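You operate a simulated robot arm through the tools that you are given. There is no shell and no other tool.

You are at the controls of a simulated two-armed robot. One attempt, no reset.

## Task
Set the four engine hatch adjusters so each play reads 3 mm.
Fine: each adjuster ends on a click.

It is judged by the outcome, as a careful person would: the job done as asked, and still so three seconds after it is handed in. It fails if anything else is knocked over, pushed out of place, dropped, spilled or broken.

## Robot
Two 7-joint arms with fingered hands on one trunk that stands fixed in place. Base frame: the origin is at the foot of the trunk, x ahead of it, y to its left, z up. Readings come in m, degrees, newtons and seconds.
The left shoulder is at [0.06, 0.138, 0.747], the right one opposite. With the tool pointing down near the work surface each hand reaches from about 0.1 to 0.9 m from the base axis, measured 20 degrees to its own side. Payload 4 kg a hand.
Tool frame (each hand has its own): the origin (TCP) lies between the finger pads and is the grasp point; the fingertips stand 0.036 m ahead of it; z points along the fingers, y is the line along which they close. Largest opening 0.12 m; the body of the gripper starts 0.042 m behind the TCP. The gripper is a hand of 5 fingers: y runs from the thumb to the fingers, the wrist lies at [-0.015, -0.109, -0.2] in the tool frame, and closing takes about 1.5 s.
Orientation is told as [roll, pitch, yaw] about the base's x, y, z axes, in that order, counted from this pose: with the fingers straight down and the wrist toward the robot, the tool's x, y and z point along [0, 1, 0], [1, 0, 0] and [0, 0, -1] of the base frame.

## Interface
- The arms move only by the tool play_rows. It takes "left_series", "right_series" or both (then of equal length, played together; a hand with none holds still); each is one flat list of numbers, 7 for each row, row after row: the turn, a rotation vector about the base's x, y, z in units of 60 degrees (1.0 is 60 degrees), then the shift along the base's x, y, z in units of 250 mm (1.0 is 250 mm), then the opening in per cent of the stroke, from 0 (shut) to 100 (fully open). In form: [rx, ry, rz, tx, ty, tz, claw, rx, ry, rz, tx, ty, tz, claw, ...]. A call has 1 to 20 rows; each row is the pose to reach, as a shift and turn from the pose commanded when the call began. A call with a number of a shift or a turn outside -1 to 1 is refused whole. Each row takes 0.2 s and may step no farther than 0.05 m and 8.6 degrees from the row before; otherwise, or with a gripper value out of range, the whole call is refused. Where a pose cannot be reached the arm comes as near as it can. A force on the tool above 40 N (or 10 N above the force at the start of the call, whichever is more), or a blocked arm, ends the call early, and 0.2 s more pass. The fingers move at their own pace (about 0.153 m/s each) and stop on an object; they squeeze with about 23 N. The grip force told is the motor's: it shows also when the fingers shut on nothing. Time passes only in rows, and 0.2 s behind the last, so rows that repeat a pose let the fingers close. The reply holds the time, the measured pose of the TCP, the force on the tool along the base axes, the opening and the grip force, in the units named above and with some noise, with the torque about the TCP (base axes, N m) and any sound that the robot's microphone picked up, and new pictures: "show" is both (left out), scene, wrist or none (wrist: the cameras of the hands that moved).
- Cameras (640 x 400 px; columns grow to the right, rows downward): "scene" is now at [0.0416, -0.0078, 1.3578]; the picture's right is [-0.09, -1.00, 0.00], its down [-0.84, 0.07, -0.54] and it looks along [0.54, -0.05, -0.84] (base axes); focal length 344 px, centre (320, 200). "left" rides on the left gripper at [-0.069, -0.079, -0.131] in its tool frame; the picture's right is [-0.79, -0.29, 0.55], its down [0.55, -0.74, 0.40] and it looks along [0.29, 0.61, 0.74] (tool axes); focal length 222 px, centre (320, 200). "right" rides on the right gripper at [0.069, -0.079, -0.131] in its tool frame; the picture's right is [-0.78, 0.29, -0.55], its down [-0.55, -0.73, 0.40] and it looks along [-0.29, 0.61, 0.74] (tool axes); focal length 222 px, centre (320, 200). There is no depth. A picture from a camera that has moved, and an enlarged one, comes with that camera's place and axes in the base frame and with its lens.
- lift_body(by): slides the trunk up (or, below 0, down) by that many m; the arms and the scene camera ride with it, the base frame stays. It gives what a move gives, with no picture.
- preshape(shape, hand): the hand has 5 fingers and takes this shape, open, in about a second: jaw (thumb against the fingers, like two jaws); tri (thumb and two fingers); tip (a fingertip pinch); poke (one finger out to press); point (the index stretched); flat (the hand flat); cup (the hand cupped); fist (a fist). The gripper value then closes the fingers along that shape, each until it touches; the sizes above hold for jaw. It gives what a move gives, with no picture.
- pan_tilt(pan, tilt): turns the head with the scene camera to pan (to the left, within 86 degrees either way) and tilt (down, from -29 to 69), counted from straight ahead of the robot. It gives what a move gives, and a new picture of the scene camera.
- close_up(camera, box): a new picture of the part [left, top, right, bottom] of that camera's present view, enlarged. It takes no simulated time.
- finish_job(): hands the job in; it is judged then, once.

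Nothing tells you positions but the pictures and the camera data. Unless the task says otherwise, let go and move clear before handing in.

The tools are called after "Request:" as a command line: name --argument value ..., lists and objects as JSON in quotes. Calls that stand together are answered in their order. play_rows: Moves the arms, as the interface text tells. Its arguments: {"type":"object","properties":{"left_series":{"type":"array"},"right_series":{"type":"array"},"show":{"type":"string","enum":["both","scene","wrist","none"]}},"required":[]} The other tools are called the same way: lift_body (by) slides the trunk up or down; preshape (shape, hand) gives the hand a shape; pan_tilt (pan, tilt) turns the head that bears the scene camera; close_up (camera, box) takes an enlarged picture of a part of a camera's view; finish_job () hands the job in.

At the start:

```text
t: 0.0
left_tool_pos: [0.6028, 0.2245, 0.689]
left_orientation: [-0.1, 0.0, 0.0]
left_wrist_force: [-0.5, 0.1, -0.8]
left_torque: [0.01, -0.02, 0.0]
left_gripper_width: 0.1197
left_grasp_force: 0.0
left_shape: jaw
right_tool_pos: [0.4182, -0.2511, 0.7317]
right_orientation: [0.0, 0.0, -0.1]
right_wrist_force: [-0.4, 0.8, 0.0]
right_torque: [-0.02, 0.01, 0.02]
right_gripper_width: 0.1197
right_grasp_force: 0.0
right_shape: jaw
trunk travel left (down, up): [-0.325, 0.265]
head pan, tilt: [-5.0, 57.5]
```

scene: 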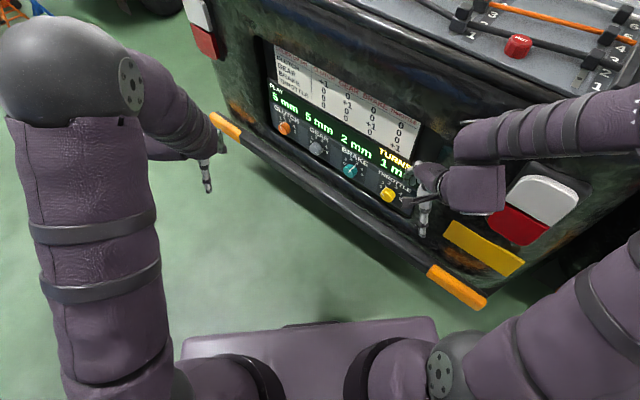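
right: 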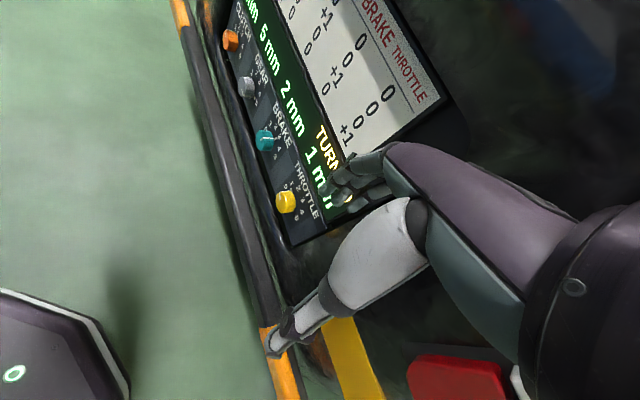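
left: 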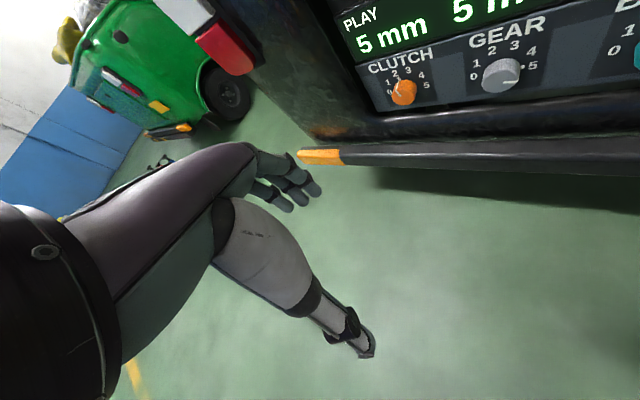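

I see the rear of a vehicle with a panel holding four knobs (clutch, gear, brake, throttle), a play display and a table of couplings. I'll look closer before moving.

Request:
close_up --camera "scene" --box '[250, 30, 440, 220]'

Request:
close_up --camera "scene" --box '[440, 0, 640, 125]'

Request:
close_up --camera "right" --box '[200, 0, 460, 240]'

Request:
close_up --camera "left" --box '[320, 0, 640, 180]'

```text
2.11 times, centred on (345, 125) of scene
camera zoom: at [0.0416, -0.0078, 1.3578], right [-0.09, -1.0, 0.0], down [-0.84, 0.07, -0.54], along [0.54, -0.05, -0.84], focal length 724 px, centre (267, 358)
```

zoom: 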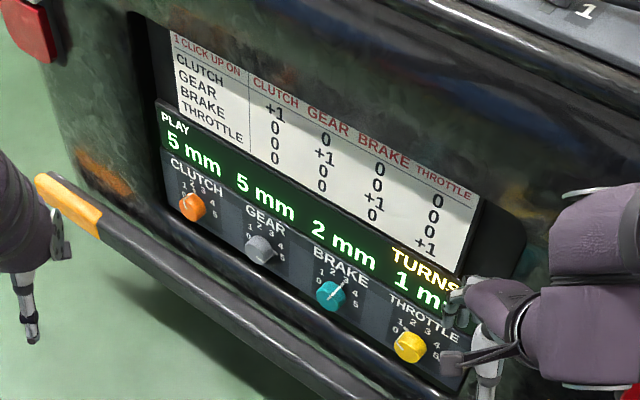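

```text
3.20 times, centred on (540, 62) of scene
camera zoom: at [0.0416, -0.0078, 1.3578], right [-0.09, -1.0, 0.0], down [-0.84, 0.07, -0.54], along [0.54, -0.05, -0.84], focal length 1100 px, centre (-384, 640)
```

zoom: 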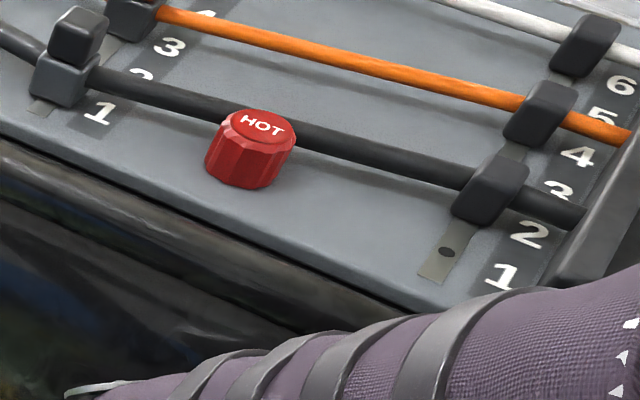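

```text
1.67 times, centred on (330, 120) of right
camera zoom: at [0.3394, -0.1815, 0.8633], right [0.29, -0.78, 0.55], down [-0.73, -0.55, -0.4], along [0.61, -0.29, -0.74], focal length 370 px, centre (303, 333)
```

zoom: 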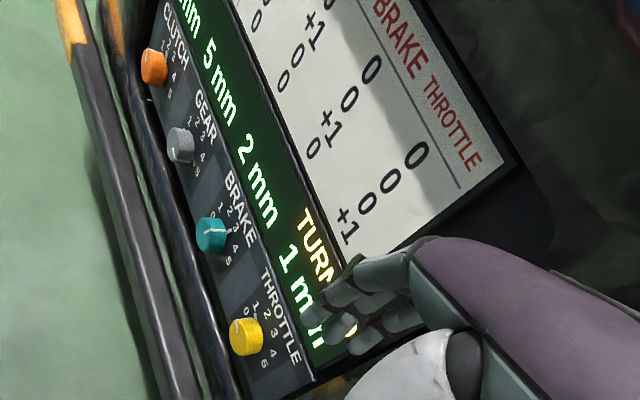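

```text
2.00 times, centred on (480, 90) of left
camera zoom: at [0.5236, 0.1564, 0.8198], right [-0.29, -0.79, -0.55], down [-0.74, 0.55, -0.4], along [0.61, 0.29, -0.74], focal length 444 px, centre (0, 420)
```

zoom: 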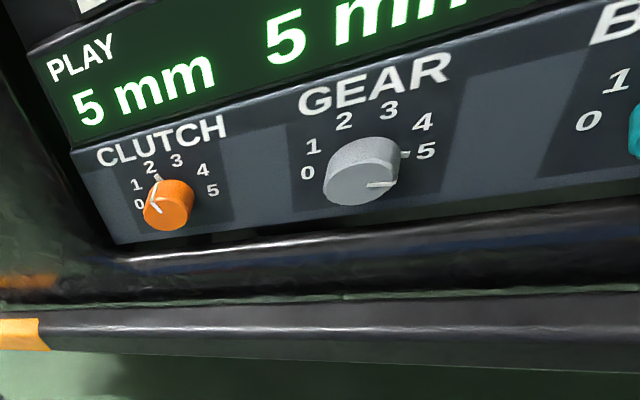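

The right hand covers part of the panel. I'll look toward the right side first to see how much clearance that arm has before I move it.

Request:
pan_tilt --pan -40 --tilt 50

```text
t: 1.0
left_tool_pos: [0.602, 0.2251, 0.6875]
left_orientation: [0.0, -0.1, 0.0]
left_wrist_force: [-0.3, -0.6, 0.1]
left_torque: [-0.02, 0.02, 0.0]
left_gripper_width: 0.1196
left_grasp_force: 0.1
left_shape: jaw
right_tool_pos: [0.4189, -0.2512, 0.7319]
right_orientation: [0.0, 0.0, 0.0]
right_wrist_force: [-0.1, -0.5, -0.4]
right_torque: [-0.01, 0.01, -0.02]
right_gripper_width: 0.12
right_grasp_force: 0.1
right_shape: jaw
trunk travel left (down, up): [-0.325, 0.265]
head pan, tilt: [-40.0, 50.0]
camera scene: at [0.0314, -0.0512, 1.3674], right [-0.64, -0.77, 0.0], down [-0.59, 0.49, -0.64], along [0.49, -0.41, -0.77], focal length 344 px, centre (320, 200)
```

scene: 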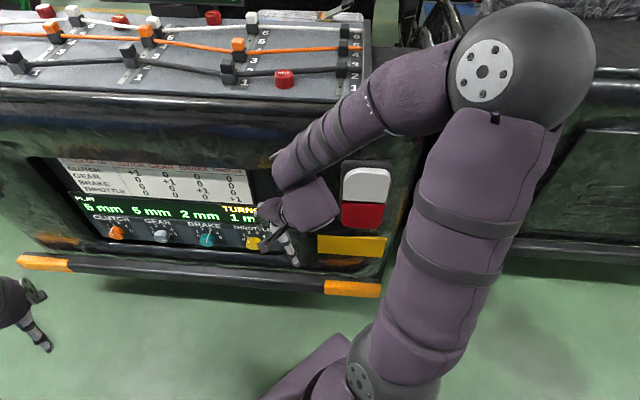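

The right elbow sits above the vehicle corner with some clearance. I'll draw the right hand up and back in small steps and check.

Request:
play_rows --right_series '[0, 0, 0, -0.08, 0, 0.12, 100, 0, 0, 0, -0.16, 0, 0.24, 100, 0, 0, 0, -0.28, 0, 0.36, 100, 0, 0, 0, -0.42, 0, 0.44, 100, 0, 0, 0, -0.56, 0, 0.48, 100]' --show "both"

```text
t: 2.2
left_tool_pos: [0.6032, 0.2241, 0.6887]
left_orientation: [0.0, 0.0, 0.0]
left_wrist_force: [-1.3, -0.7, 0.8]
left_torque: [0.07, -0.07, 0.0]
left_gripper_width: 0.1197
left_grasp_force: 0.0
left_shape: jaw
right_tool_pos: [0.3022, -0.2606, 0.8531]
right_orientation: [-0.6, -0.1, -1.2]
right_wrist_force: [1.2, 5.8, 3.2]
right_torque: [-0.44, 0.04, 0.01]
right_gripper_width: 0.1198
right_grasp_force: 0.0
right_shape: jaw
right hand out of reach, approached as far as the arm can: row 5
trunk travel left (down, up): [-0.325, 0.265]
head pan, tilt: [-40.0, 50.0]
camera scene: at [0.0309, -0.0537, 1.3672], right [-0.64, -0.77, 0.0], down [-0.59, 0.49, -0.64], along [0.49, -0.41, -0.77], focal length 344 px, centre (320, 200)
camera right: at [0.2242, -0.1874, 0.9834], right [0.28, -0.78, 0.56], down [-0.74, -0.54, -0.39], along [0.61, -0.31, -0.73], focal length 222 px, centre (320, 200)
```

scene: 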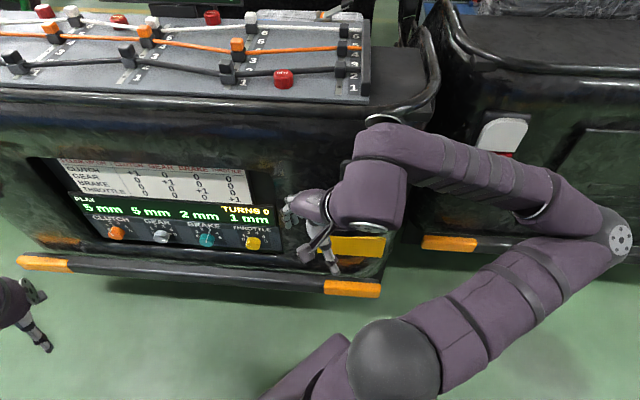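
right: 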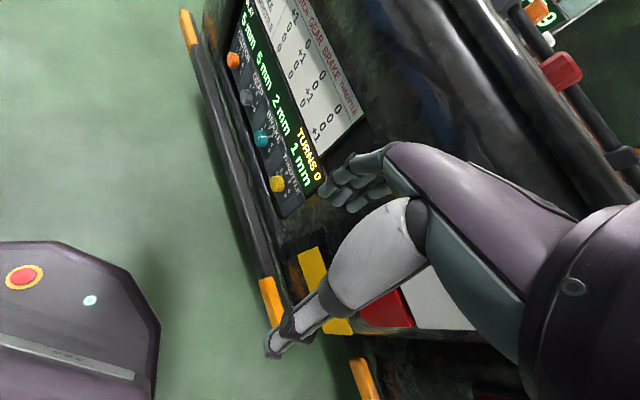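

The right hand is off the panel, and the display reads 5, 5, 2, 1 with TURNS 0. I'll zoom in on the table and dials.

Request:
close_up --camera "scene" --box '[40, 145, 290, 265]'

Request:
close_up --camera "scene" --box '[70, 190, 190, 265]'

Request:
close_up --camera "scene" --box '[170, 190, 290, 265]'

Request:
close_up --camera "right" --box '[210, 0, 370, 220]'

```text
2.56 times, centred on (165, 205) of scene
camera zoom: at [0.0309, -0.0537, 1.3672], right [-0.64, -0.77, 0.0], down [-0.59, 0.49, -0.64], along [0.49, -0.41, -0.77], focal length 880 px, centre (717, 187)
```

zoom: 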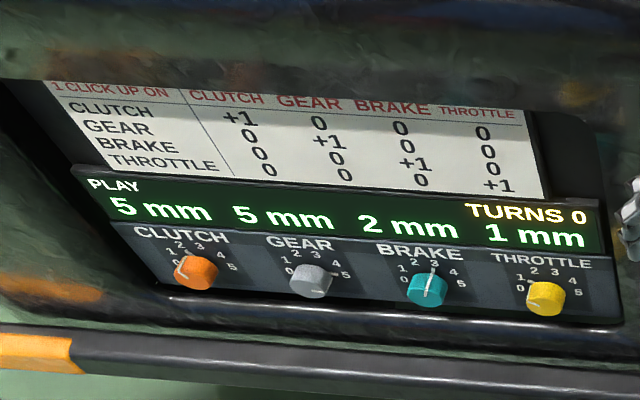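

```text
5.33 times, centred on (130, 228) of scene
camera zoom: at [0.0309, -0.0537, 1.3672], right [-0.64, -0.77, 0.0], down [-0.59, 0.49, -0.64], along [0.49, -0.41, -0.77], focal length 1834 px, centre (1333, 53)
```

zoom: 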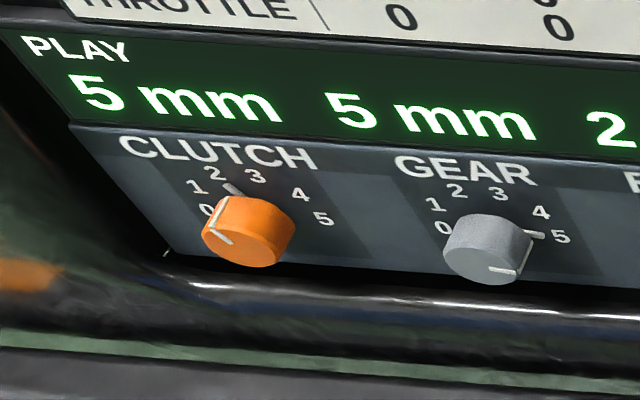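

```text
5.33 times, centred on (230, 228) of scene
camera zoom: at [0.0309, -0.0537, 1.3672], right [-0.64, -0.77, 0.0], down [-0.59, 0.49, -0.64], along [0.49, -0.41, -0.77], focal length 1834 px, centre (800, 53)
```

zoom: 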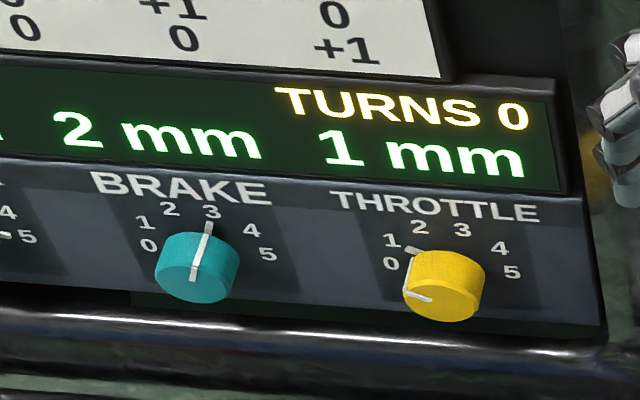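

```text
1.82 times, centred on (290, 110) of right
camera zoom: at [0.2242, -0.1874, 0.9834], right [0.28, -0.78, 0.56], down [-0.74, -0.54, -0.39], along [0.61, -0.31, -0.73], focal length 404 px, centre (374, 364)
```

zoom: 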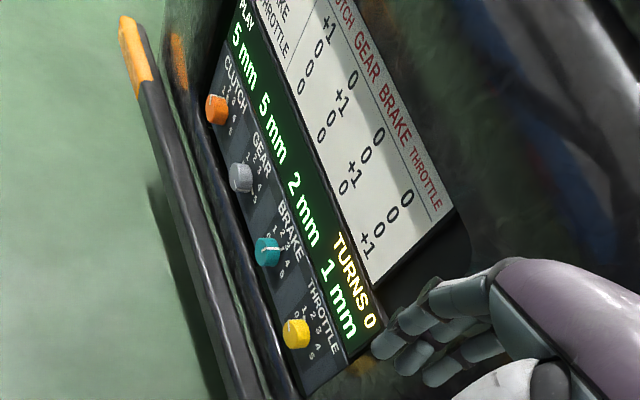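

The table is purely diagonal, so the needs are clutch −2 (dial 2→0), gear −2 (5→3), brake +1 (3→4) and throttle +2 (1→3). By triangulation the knobs run from clutch at about [0.89, 0.04, 0.50] to throttle at about [0.58, −0.26, 0.51], on a face turned about 45°. I'll turn the left hand toward that face, well clear of it.

Request:
play_rows --left_series '[-0.118, -0.0489, 0.0489, -0.033, -0.025, -0.023, 100, -0.236, -0.0977, 0.0977, -0.067, -0.05, -0.047, 100, -0.354, -0.1466, 0.1466, -0.1, -0.075, -0.07, 100, -0.472, -0.1954, 0.1954, -0.133, -0.1, -0.093, 100, -0.59, -0.2443, 0.2443, -0.167, -0.125, -0.117, 100, -0.7077, -0.2931, 0.2931, -0.2, -0.15, -0.14, 100]' --show "wrist"

Request:
pan_tilt --pan -8 --tilt 48

```text
t: 3.6
left_tool_pos: [0.553, 0.1868, 0.6555]
left_orientation: [-45.1, -9.3, 22.6]
left_wrist_force: [0.1, 0.5, -0.5]
left_torque: [0.01, -0.01, 0.0]
left_gripper_width: 0.1196
left_grasp_force: 0.1
left_shape: jaw
right_tool_pos: [0.3045, -0.2518, 0.8561]
right_orientation: [-0.7, -0.7, 0.6]
right_wrist_force: [0.5, 0.0, -0.5]
right_torque: [-0.02, -0.01, -0.02]
right_gripper_width: 0.12
right_grasp_force: 0.1
right_shape: jaw
trunk travel left (down, up): [-0.325, 0.265]
head pan, tilt: [-40.0, 50.0]
camera left: at [0.4428, 0.1895, 0.7819], right [0.07, -0.99, 0.12], down [-0.61, -0.14, -0.78], along [0.79, -0.02, -0.61], focal length 222 px, centre (320, 200)
```

left: 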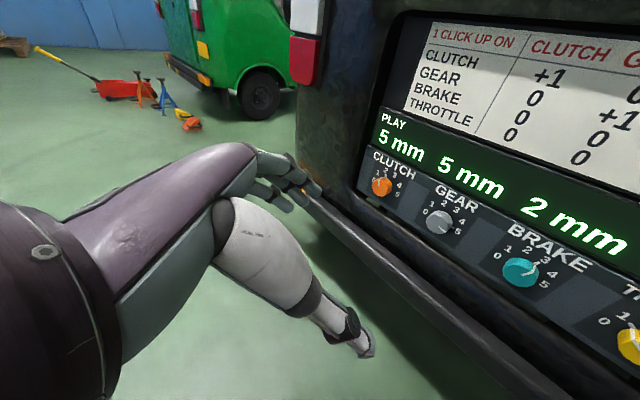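

```text
t: 4.6
left_tool_pos: [0.5521, 0.1863, 0.6557]
left_orientation: [-45.1, -9.5, 22.5]
left_wrist_force: [-0.5, -0.6, 0.9]
left_torque: [-0.01, -0.04, -0.01]
left_gripper_width: 0.1199
left_grasp_force: 0.0
left_shape: jaw
right_tool_pos: [0.3058, -0.251, 0.8572]
right_orientation: [-0.7, -0.8, 0.7]
right_wrist_force: [0.1, 0.1, 0.5]
right_torque: [0.03, 0.0, -0.04]
right_gripper_width: 0.1198
right_grasp_force: 0.1
right_shape: jaw
trunk travel left (down, up): [-0.325, 0.265]
head pan, tilt: [-8.0, 48.0]
camera scene: at [0.0503, -0.0128, 1.3701], right [-0.14, -0.99, 0.0], down [-0.74, 0.1, -0.67], along [0.66, -0.09, -0.74], focal length 344 px, centre (320, 200)
```

scene: 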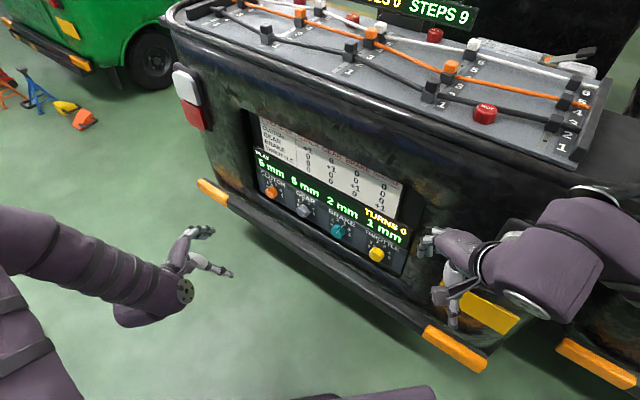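

The left camera now has a clear view of the panel. I'll zoom in to judge how the knob plate tilts and what lip lies beneath it.

Request:
close_up --camera "left" --box '[340, 0, 640, 400]'

Request:
close_up --camera "left" --box '[350, 130, 640, 310]'

```text
1.00 times, centred on (490, 200) of left (not enlarged: the box is as wide or as high as the picture)
camera zoom: at [0.4431, 0.1893, 0.7818], right [0.07, -0.99, 0.12], down [-0.61, -0.14, -0.78], along [0.79, -0.02, -0.61], focal length 222 px, centre (150, 200)
```

zoom: 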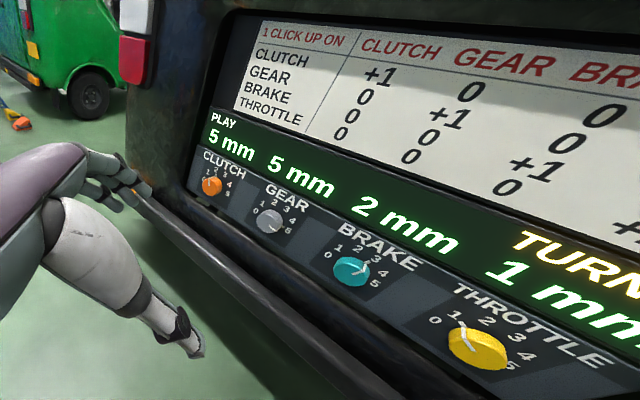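

```text
2.21 times, centred on (495, 220) of left
camera zoom: at [0.4431, 0.1893, 0.7818], right [0.07, -0.99, 0.12], down [-0.61, -0.14, -0.78], along [0.79, -0.02, -0.61], focal length 490 px, centre (-66, 156)
```

zoom: 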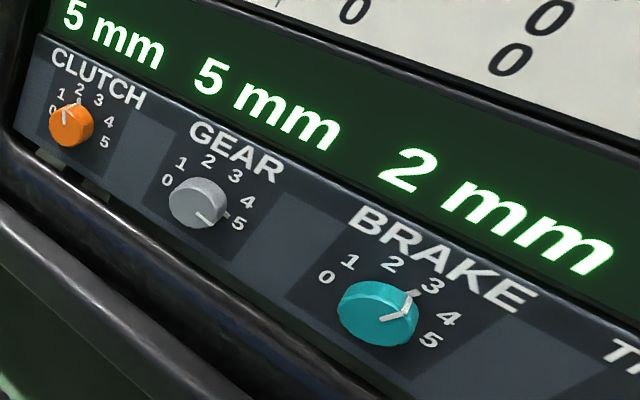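

I'll finish turning the left hand to face the panel, still about 0.3 m off it, to get a second vantage point for triangulation.

Request:
play_rows --left_series '[-0.118, -0.0489, 0.0489, -0.033, -0.025, -0.033, 100, -0.236, -0.0977, 0.0977, -0.067, -0.05, -0.067, 100, -0.354, -0.1466, 0.1466, -0.1, -0.075, -0.1, 100, -0.472, -0.1954, 0.1954, -0.133, -0.1, -0.133, 100, -0.59, -0.2443, 0.2443, -0.167, -0.125, -0.167, 100, -0.7077, -0.2931, 0.2931, -0.2, -0.15, -0.2, 100]' --show "both"

```text
t: 6.0
left_tool_pos: [0.5029, 0.1506, 0.6044]
left_orientation: [-90.3, 0.0, 45.1]
left_wrist_force: [-0.8, -0.3, 0.4]
left_torque: [0.01, 0.0, 0.0]
left_gripper_width: 0.1196
left_grasp_force: 0.1
left_shape: jaw
right_tool_pos: [0.3048, -0.2513, 0.8566]
right_orientation: [-0.6, -0.7, 0.5]
right_wrist_force: [-0.1, -0.6, -0.2]
right_torque: [0.0, 0.02, -0.03]
right_gripper_width: 0.1195
right_grasp_force: 0.1
right_shape: jaw
trunk travel left (down, up): [-0.325, 0.265]
head pan, tilt: [-8.0, 48.0]
camera scene: at [0.0503, -0.0127, 1.3702], right [-0.14, -0.99, 0.0], down [-0.74, 0.1, -0.67], along [0.66, -0.09, -0.74], focal length 344 px, centre (320, 200)
camera left: at [0.3534, 0.1879, 0.6735], right [0.18, -0.59, 0.79], down [-0.24, -0.8, -0.55], along [0.95, -0.09, -0.28], focal length 222 px, centre (320, 200)
```

scene: 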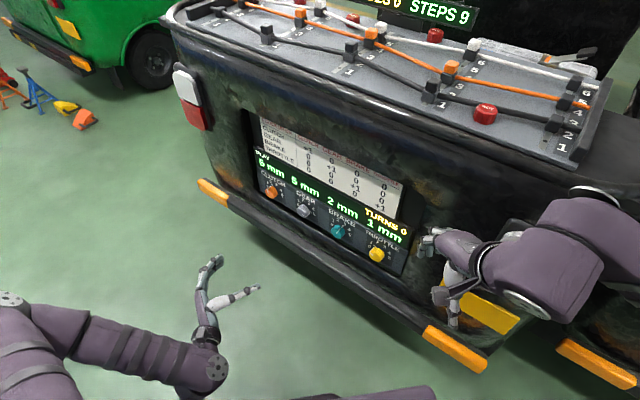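
left: 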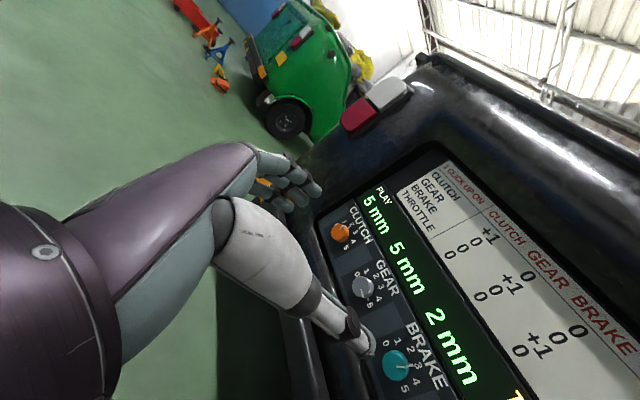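

Request:
close_up --camera "left" --box '[310, 170, 530, 400]'

Request:
close_up --camera "scene" --box '[240, 100, 430, 290]'

```text
1.74 times, centred on (420, 285) of left
camera zoom: at [0.3534, 0.1879, 0.6735], right [0.18, -0.59, 0.79], down [-0.24, -0.8, -0.55], along [0.95, -0.09, -0.28], focal length 386 px, centre (146, 52)
```

zoom: 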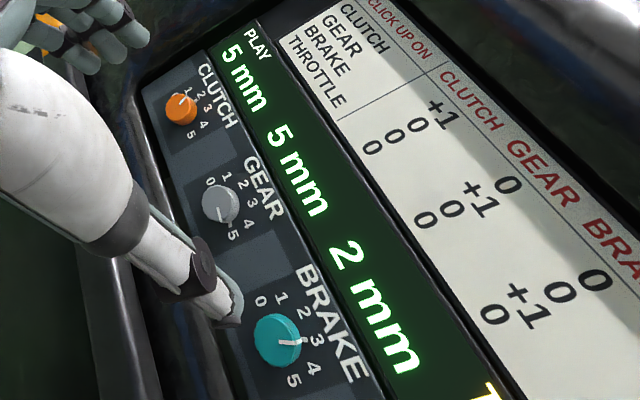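

```text
2.11 times, centred on (335, 195) of scene
camera zoom: at [0.0503, -0.0127, 1.3702], right [-0.14, -0.99, 0.0], down [-0.74, 0.1, -0.67], along [0.66, -0.09, -0.74], focal length 724 px, centre (288, 210)
```

zoom: 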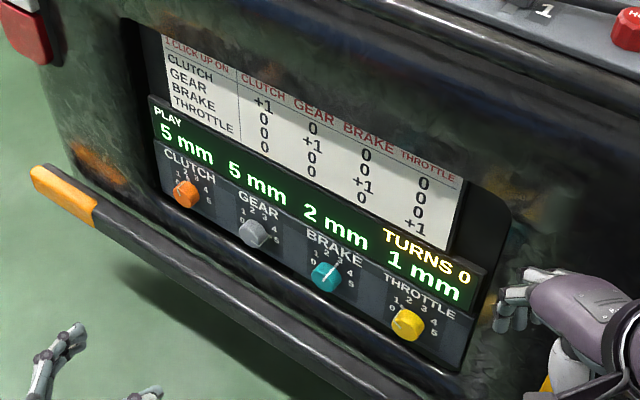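

I need the knob axis direction, so I'll zoom hard on individual knobs to measure the cap ellipses.

Request:
close_up --camera "scene" --box '[318, 210, 362, 250]'

Request:
close_up --camera "scene" --box '[355, 235, 399, 275]'

Request:
close_up --camera "left" --box '[365, 330, 445, 400]'

Request:
close_up --camera "left" --box '[320, 205, 400, 315]'

Request:
close_up --camera "right" --box '[215, 30, 315, 220]'

```text
10.00 times, centred on (340, 230) of scene
camera zoom: at [0.0503, -0.0127, 1.3702], right [-0.14, -0.99, 0.0], down [-0.74, 0.1, -0.67], along [0.66, -0.09, -0.74], focal length 3439 px, centre (120, -100)
```

zoom: 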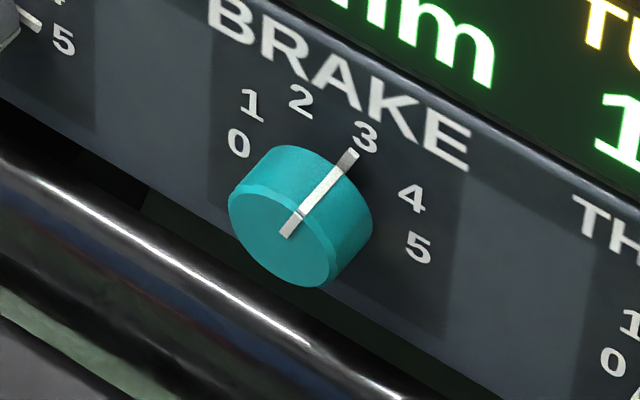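

```text
10.00 times, centred on (377, 255) of scene
camera zoom: at [0.0503, -0.0127, 1.3702], right [-0.14, -0.99, 0.0], down [-0.74, 0.1, -0.67], along [0.66, -0.09, -0.74], focal length 3439 px, centre (-250, -350)
```

zoom: 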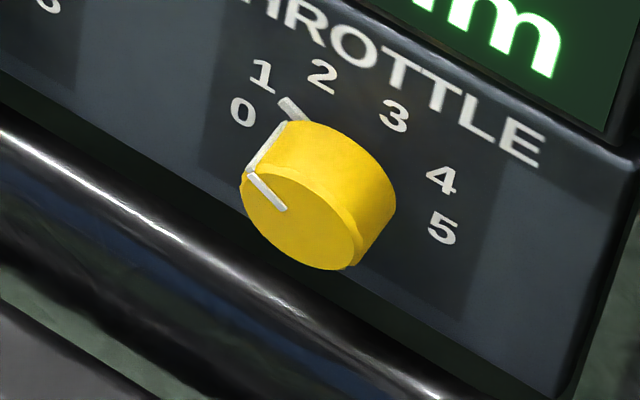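

```text
5.71 times, centred on (405, 365) of left
camera zoom: at [0.3534, 0.1879, 0.6735], right [0.18, -0.59, 0.79], down [-0.24, -0.8, -0.55], along [0.95, -0.09, -0.28], focal length 1269 px, centre (-166, -743)
```

zoom: 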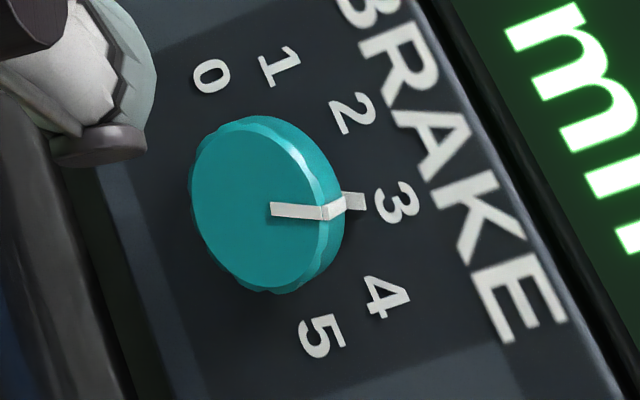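

```text
3.64 times, centred on (360, 260) of left
camera zoom: at [0.3534, 0.1879, 0.6735], right [0.18, -0.59, 0.79], down [-0.24, -0.8, -0.55], along [0.95, -0.09, -0.28], focal length 808 px, centre (174, -18)
```

zoom: 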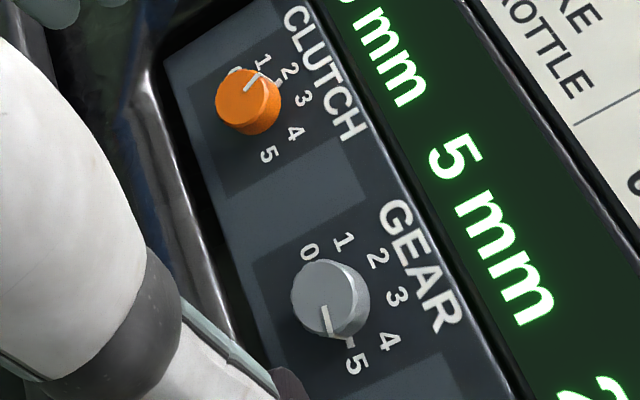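

```text
2.11 times, centred on (265, 125) of right
camera zoom: at [0.223, -0.1812, 0.986], right [0.29, -0.77, 0.56], down [-0.72, -0.56, -0.4], along [0.62, -0.29, -0.73], focal length 468 px, centre (436, 358)
```

zoom: 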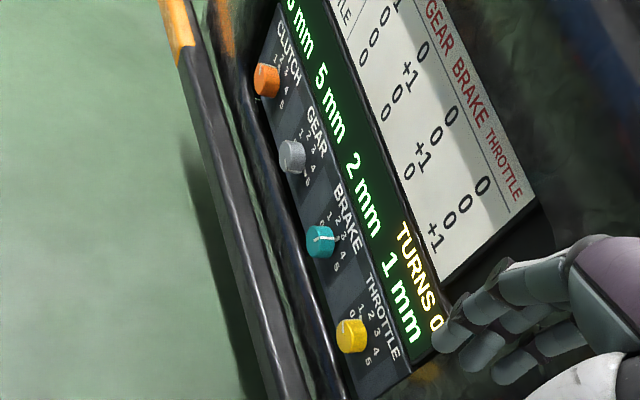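

The knob plate is close to vertical (normal about [−0.71, 0.71, 0]). The caps are about 42 mm in diameter and 28 mm deep, with cap centres at z ≈ 0.509, and detents are about 42–45° apart. The dials sit at 2, 5, 3 and 1, so the targets are 0, 3, 4 and 3. I'll bring the open left hand to a stand-off in front of the brake knob.

Request:
play_rows --left_series '[-0.0295, 0.0295, 0, 0.0466, -0.1119, -0.0478, 100, -0.0589, 0.0589, 0, 0.0933, -0.2238, -0.0955, 100, -0.0884, 0.0884, 0, 0.1399, -0.3356, -0.1433, 100, -0.1179, 0.1179, 0, 0.1865, -0.4475, -0.191, 100, -0.1473, 0.1473, 0, 0.2331, -0.5594, -0.2388, 100, -0.1768, 0.1768, 0, 0.2798, -0.6713, -0.2865, 100, -0.2062, 0.2062, 0, 0.3264, -0.7831, -0.3343, 100, -0.2357, 0.2357, 0, 0.373, -0.895, -0.382, 100]' --show "both"

```text
t: 7.8
left_tool_pos: [0.5977, -0.0731, 0.5069]
left_orientation: [-90.0, 20.1, 45.1]
left_wrist_force: [0.5, 0.0, 0.3]
left_torque: [0.02, 0.0, -0.02]
left_gripper_width: 0.1197
left_grasp_force: 0.1
left_shape: jaw
right_tool_pos: [0.3055, -0.2516, 0.8573]
right_orientation: [-0.7, -0.7, 0.6]
right_wrist_force: [0.1, 0.3, 0.4]
right_torque: [-0.01, -0.02, 0.0]
right_gripper_width: 0.1202
right_grasp_force: 0.1
right_shape: jaw
trunk travel left (down, up): [-0.325, 0.265]
head pan, tilt: [-8.0, 48.0]
camera scene: at [0.0503, -0.0127, 1.3701], right [-0.14, -0.99, 0.0], down [-0.74, 0.1, -0.67], along [0.66, -0.09, -0.74], focal length 344 px, centre (320, 200)
camera left: at [0.4685, -0.0145, 0.5997], right [0.38, -0.39, 0.84], down [-0.34, -0.9, -0.26], along [0.86, -0.18, -0.48], focal length 222 px, centre (320, 200)
```

scene: 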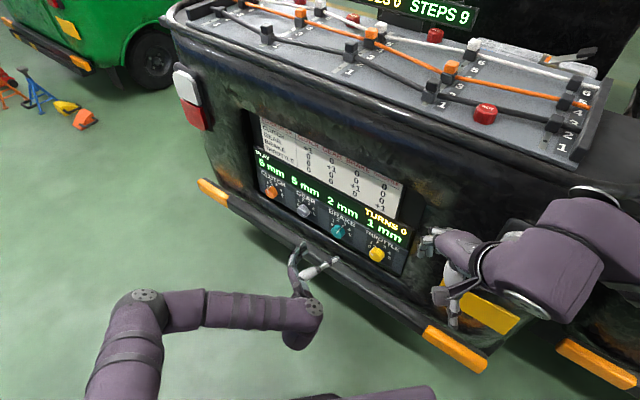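
left: 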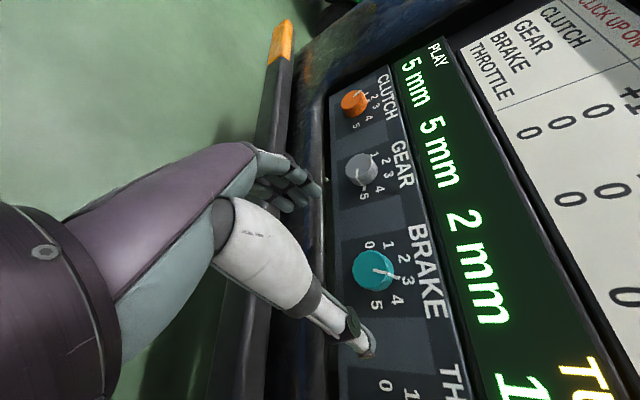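

The brake cap appears at pixel (372, 271), where my model predicts (373, 270), so the alignment is good. I'll zoom for precision and to re-check the plate tilt.

Request:
close_up --camera "left" --box '[320, 210, 440, 330]'

Request:
close_up --camera "left" --box '[320, 60, 480, 160]'

Request:
close_up --camera "scene" --box '[280, 190, 400, 280]'

```text
3.33 times, centred on (380, 270) of left
camera zoom: at [0.4685, -0.0145, 0.5997], right [0.38, -0.39, 0.84], down [-0.34, -0.9, -0.26], along [0.86, -0.18, -0.48], focal length 740 px, centre (120, -33)
```

zoom: 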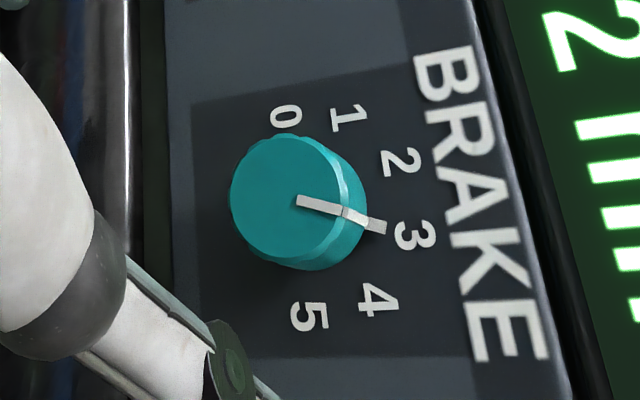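

```text
4.00 times, centred on (400, 110) of left
camera zoom: at [0.4685, -0.0145, 0.5997], right [0.38, -0.39, 0.84], down [-0.34, -0.9, -0.26], along [0.86, -0.18, -0.48], focal length 888 px, centre (0, 560)
```

zoom: 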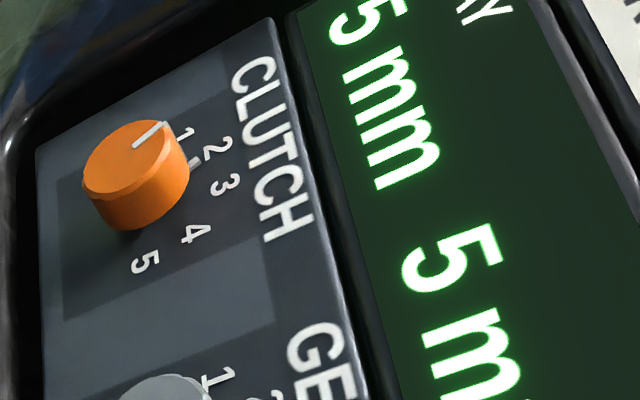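

```text
4.44 times, centred on (340, 235) of scene
camera zoom: at [0.0503, -0.0127, 1.3701], right [-0.14, -0.99, 0.0], down [-0.74, 0.1, -0.67], along [0.66, -0.09, -0.74], focal length 1528 px, centre (231, 44)
```

zoom: 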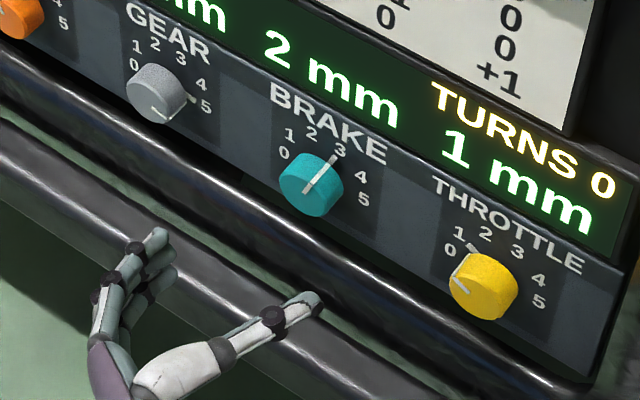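

The plate is vertical and its surface lies about 28 mm behind the caps. A rounded lip runs along z ≈ 0.455 just below the plate, so I'll keep the wrist level or lower to hold the fingers clear of it. I'll level the hand, narrow the opening and approach the brake knob most of the way.

Request:
play_rows --left_series '[0.0786, -0.0786, 0, 0, 0, 0, 60, 0.1571, -0.1571, 0, 0, 0, 0, 60, 0.2357, -0.2357, 0, 0, 0, 0, 60, 0.2357, -0.2357, 0, 0.04, -0.04, 0, 60, 0.2357, -0.2357, 0, 0.08, -0.08, 0, 60, 0.2357, -0.2357, 0, 0.12, -0.12, 0, 60, 0.2357, -0.2357, 0, 0.16, -0.16, 0, 60]' --show "both"

```text
t: 9.4
left_tool_pos: [0.6359, -0.1133, 0.508]
left_orientation: [-90.0, 0.1, 45.0]
left_wrist_force: [-0.1, 0.0, 0.4]
left_torque: [0.01, 0.0, -0.01]
left_gripper_width: 0.0723
left_grasp_force: 0.1
left_shape: jaw
right_tool_pos: [0.3045, -0.2521, 0.8568]
right_orientation: [-0.7, -0.7, 0.6]
right_wrist_force: [0.2, 0.3, -0.5]
right_torque: [-0.03, 0.0, 0.0]
right_gripper_width: 0.12
right_grasp_force: 0.1
right_shape: jaw
trunk travel left (down, up): [-0.325, 0.265]
head pan, tilt: [-8.0, 48.0]
camera scene: at [0.0503, -0.0127, 1.3701], right [-0.14, -0.99, 0.0], down [-0.74, 0.1, -0.67], along [0.66, -0.09, -0.74], focal length 344 px, centre (320, 200)
camera left: at [0.4866, -0.076, 0.5775], right [0.18, -0.59, 0.78], down [-0.24, -0.8, -0.55], along [0.95, -0.09, -0.29], focal length 222 px, centre (320, 200)
```

scene: 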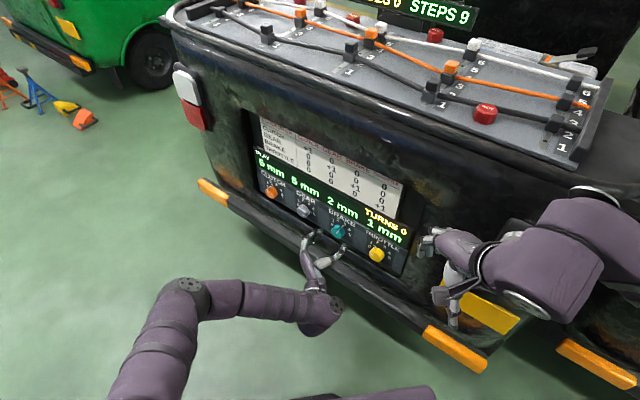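
left: 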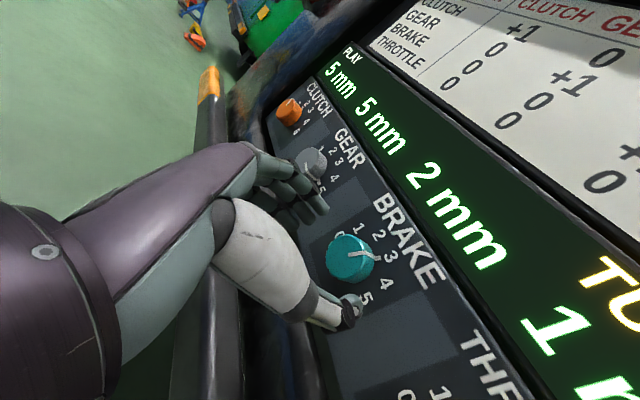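

Request:
close_up --camera "left" --box '[240, 130, 420, 350]'

Request:
close_up --camera "scene" --box '[280, 200, 380, 290]'

```text
1.82 times, centred on (330, 240) of left
camera zoom: at [0.4866, -0.076, 0.5775], right [0.18, -0.59, 0.78], down [-0.24, -0.8, -0.55], along [0.95, -0.09, -0.29], focal length 404 px, centre (302, 127)
```

zoom: 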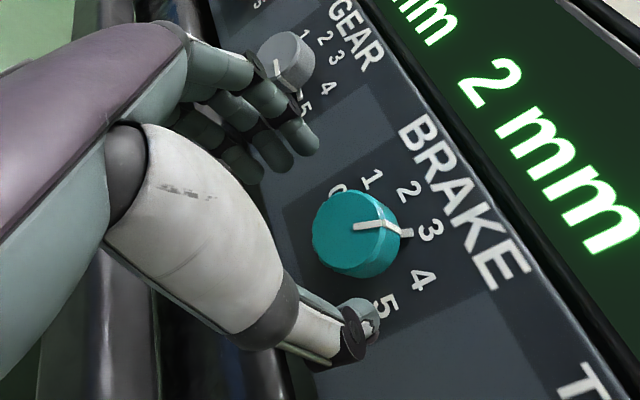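

```text
4.44 times, centred on (330, 245) of scene
camera zoom: at [0.0503, -0.0127, 1.3701], right [-0.14, -0.99, 0.0], down [-0.74, 0.1, -0.67], along [0.66, -0.09, -0.74], focal length 1528 px, centre (276, 0)
```

zoom: 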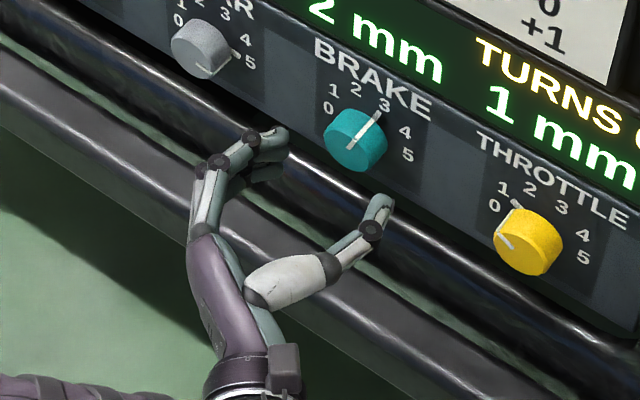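

The fingers straddle the brake knob cleanly. I'll advance the last 34 mm and close on it.

Request:
play_rows --left_series '[0, 0, 0, 0.032, -0.032, 0, 60, 0, 0, 0, 0.064, -0.064, 0, 60, 0, 0, 0, 0.096, -0.096, 0, 60, 0, 0, 0, 0.096, -0.096, 0, 45, 0, 0, 0, 0.096, -0.096, 0, 35, 0, 0, 0, 0.096, -0.096, 0, 20, 0, 0, 0, 0.096, -0.096, 0, 10, 0, 0, 0, 0.096, -0.096, 0, 0, 0, 0, 0, 0.096, -0.096, 0, 0]' --show "both"

```text
t: 11.4
left_tool_pos: [0.6599, -0.1391, 0.5077]
left_orientation: [-90.0, 0.0, 45.0]
left_wrist_force: [-0.5, -2.2, -1.0]
left_torque: [0.01, 0.0, 0.0]
left_gripper_width: 0.0337
left_grasp_force: 22.8
left_shape: jaw
right_tool_pos: [0.303, -0.2531, 0.8555]
right_orientation: [-0.7, -0.7, 0.7]
right_wrist_force: [-0.9, 0.2, 0.0]
right_torque: [0.0, -0.02, -0.01]
right_gripper_width: 0.1198
right_grasp_force: 0.0
right_shape: jaw
trunk travel left (down, up): [-0.325, 0.265]
head pan, tilt: [-8.0, 48.0]
camera scene: at [0.0504, -0.0129, 1.3701], right [-0.14, -0.99, 0.0], down [-0.74, 0.1, -0.67], along [0.66, -0.09, -0.74], focal length 344 px, centre (320, 200)
camera left: at [0.5119, -0.1007, 0.5781], right [0.18, -0.59, 0.78], down [-0.24, -0.8, -0.55], along [0.95, -0.09, -0.29], focal length 222 px, centre (320, 200)
```

scene: 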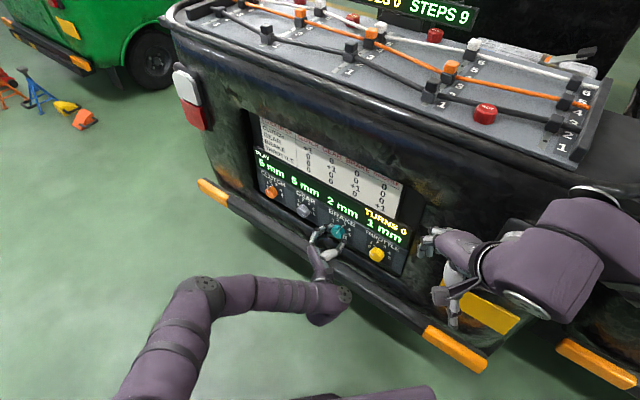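
left: 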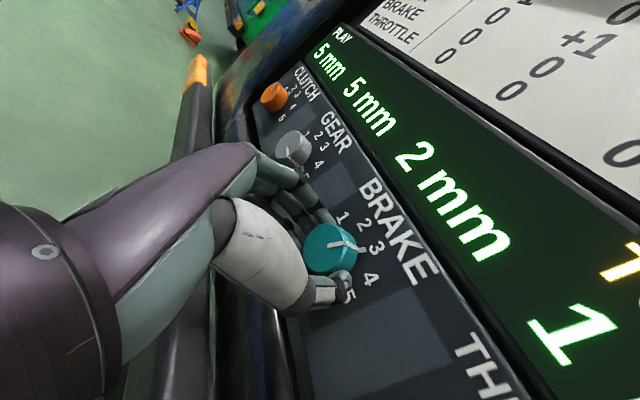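

The knob is gripped with no disturbance and the brake still reads 2 mm. Now I'll turn it clockwise about 43°, one click up.

Request:
play_rows --left_series '[0.0845, -0.0845, 0, 0, 0, 0, 0, 0.169, -0.169, 0, 0, 0, 0, 0, 0.2534, -0.2534, 0, 0, 0, 0, 0, 0.3379, -0.3379, 0, 0, 0, 0, 0, 0.4223, -0.4223, 0, 0, 0, 0, 0, 0.5068, -0.5068, 0, 0, 0, 0, 0]' --show "both"

```text
t: 12.8
left_tool_pos: [0.6605, -0.1373, 0.5079]
left_orientation: [-90.0, -43.0, 44.9]
left_wrist_force: [0.1, -2.9, -1.4]
left_torque: [-0.05, 0.08, -0.01]
left_gripper_width: 0.0339
left_grasp_force: 22.7
left_shape: jaw
right_tool_pos: [0.3053, -0.252, 0.8557]
right_orientation: [-0.7, -0.6, 0.6]
right_wrist_force: [-0.1, -0.1, -0.5]
right_torque: [-0.03, 0.02, -0.01]
right_gripper_width: 0.1202
right_grasp_force: 0.1
right_shape: jaw
trunk travel left (down, up): [-0.325, 0.265]
head pan, tilt: [-8.0, 48.0]
camera scene: at [0.0505, -0.0129, 1.3701], right [-0.14, -0.99, 0.0], down [-0.74, 0.1, -0.67], along [0.66, -0.09, -0.74], focal length 344 px, centre (320, 200)
camera left: at [0.4935, -0.1191, 0.5044], right [-0.14, -0.92, 0.37], down [0.17, -0.39, -0.9], along [0.98, -0.07, 0.21], focal length 222 px, centre (320, 200)
```

scene: 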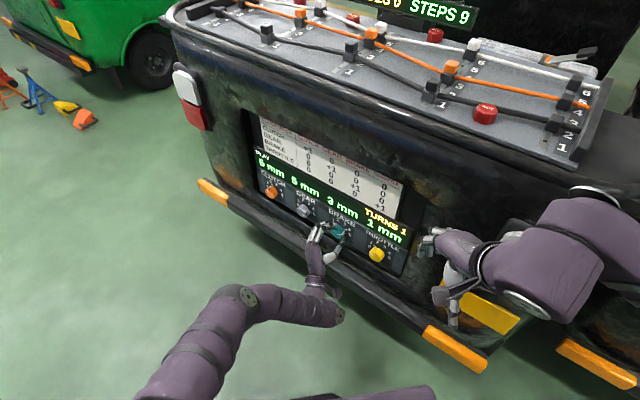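
left: 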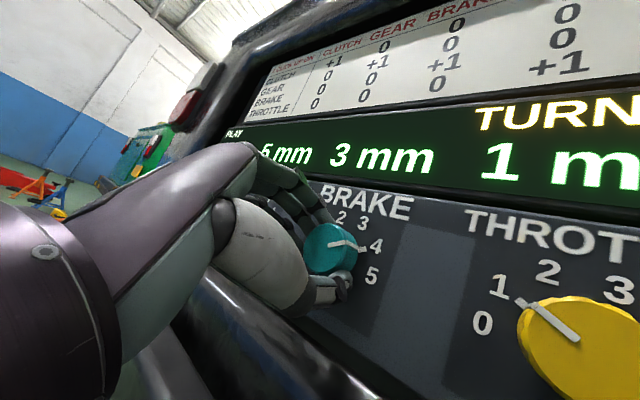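

The brake now reads 3 mm and TURNS shows 1. I'll check where the pointer settled and re-read the table.

Request:
close_up --camera "left" --box '[280, 180, 420, 310]'

Request:
close_up --camera "left" --box '[220, 0, 640, 200]'

Request:
close_up --camera "scene" --box '[250, 110, 420, 290]'

```text
3.08 times, centred on (350, 245) of left
camera zoom: at [0.4935, -0.1191, 0.5044], right [-0.14, -0.92, 0.37], down [0.17, -0.39, -0.9], along [0.98, -0.07, 0.21], focal length 684 px, centre (228, 62)
```

zoom: 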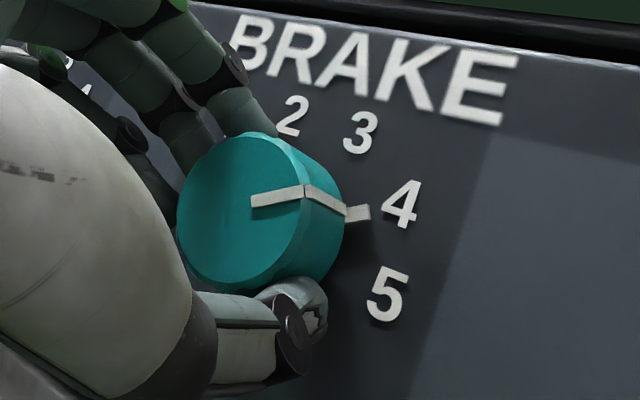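

```text
1.52 times, centred on (430, 100) of left
camera zoom: at [0.4935, -0.1191, 0.5044], right [-0.14, -0.92, 0.37], down [0.17, -0.39, -0.9], along [0.98, -0.07, 0.21], focal length 338 px, centre (152, 352)
```

zoom: 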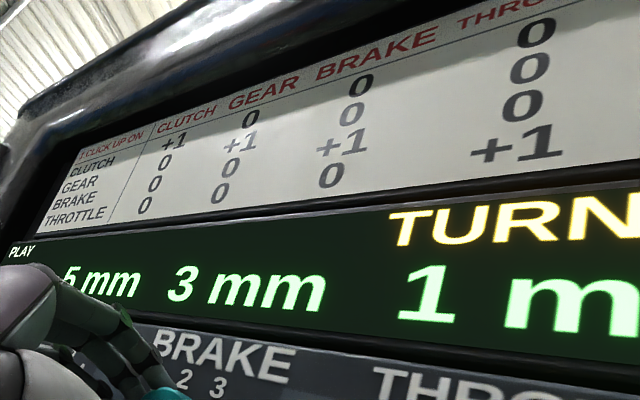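

```text
2.22 times, centred on (335, 200) of scene
camera zoom: at [0.0505, -0.0129, 1.3701], right [-0.14, -0.99, 0.0], down [-0.74, 0.1, -0.67], along [0.66, -0.09, -0.74], focal length 764 px, centre (287, 200)
```

zoom: 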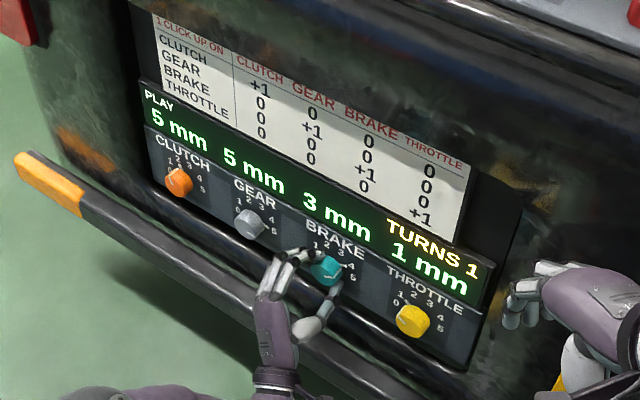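

The table is still diagonal and the pointer sits at 4. I'll release and back off straight out, then check that the setting holds.

Request:
play_rows --left_series '[0, 0, 0, 0, 0, 0, 30, 0, 0, 0, 0, 0, 0, 50, 0, 0, 0, 0, 0, 0, 60, 0, 0, 0, -0.04, 0.04, 0, 60, 0, 0, 0, -0.1, 0.1, 0, 60, 0, 0, 0, -0.18, 0.18, 0, 60, 0, 0, 0, -0.28, 0.28, 0, 60]' --show "both"

```text
t: 14.4
left_tool_pos: [0.5892, -0.0678, 0.5066]
left_orientation: [-90.1, -43.0, 45.0]
left_wrist_force: [0.2, -1.2, -0.3]
left_torque: [-0.03, -0.01, 0.0]
left_gripper_width: 0.0718
left_grasp_force: 0.1
left_shape: jaw
right_tool_pos: [0.3039, -0.2523, 0.8561]
right_orientation: [-0.7, -0.7, 0.7]
right_wrist_force: [0.7, -1.0, -0.7]
right_torque: [0.02, 0.01, 0.02]
right_gripper_width: 0.1197
right_grasp_force: 0.1
right_shape: jaw
trunk travel left (down, up): [-0.325, 0.265]
head pan, tilt: [-8.0, 48.0]
camera scene: at [0.0504, -0.0128, 1.3701], right [-0.14, -0.99, 0.0], down [-0.74, 0.1, -0.67], along [0.66, -0.09, -0.74], focal length 344 px, centre (320, 200)
camera left: at [0.422, -0.0483, 0.5036], right [-0.14, -0.92, 0.38], down [0.17, -0.4, -0.9], along [0.98, -0.07, 0.21], focal length 222 px, centre (320, 200)
```

scene: 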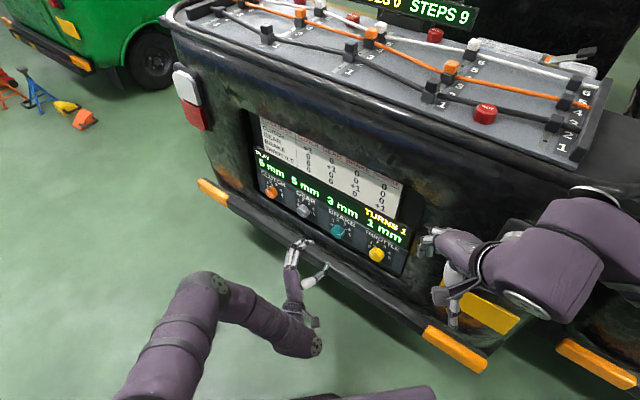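
left: 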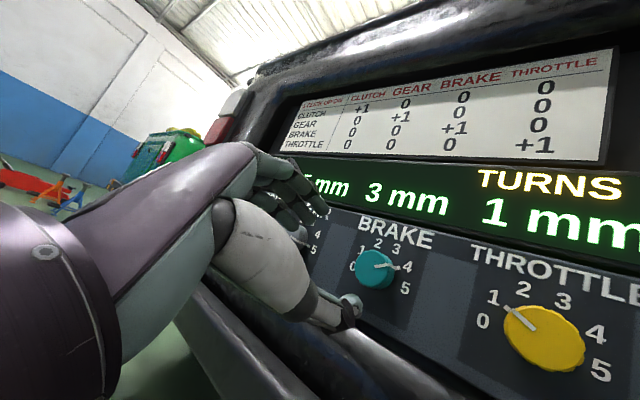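

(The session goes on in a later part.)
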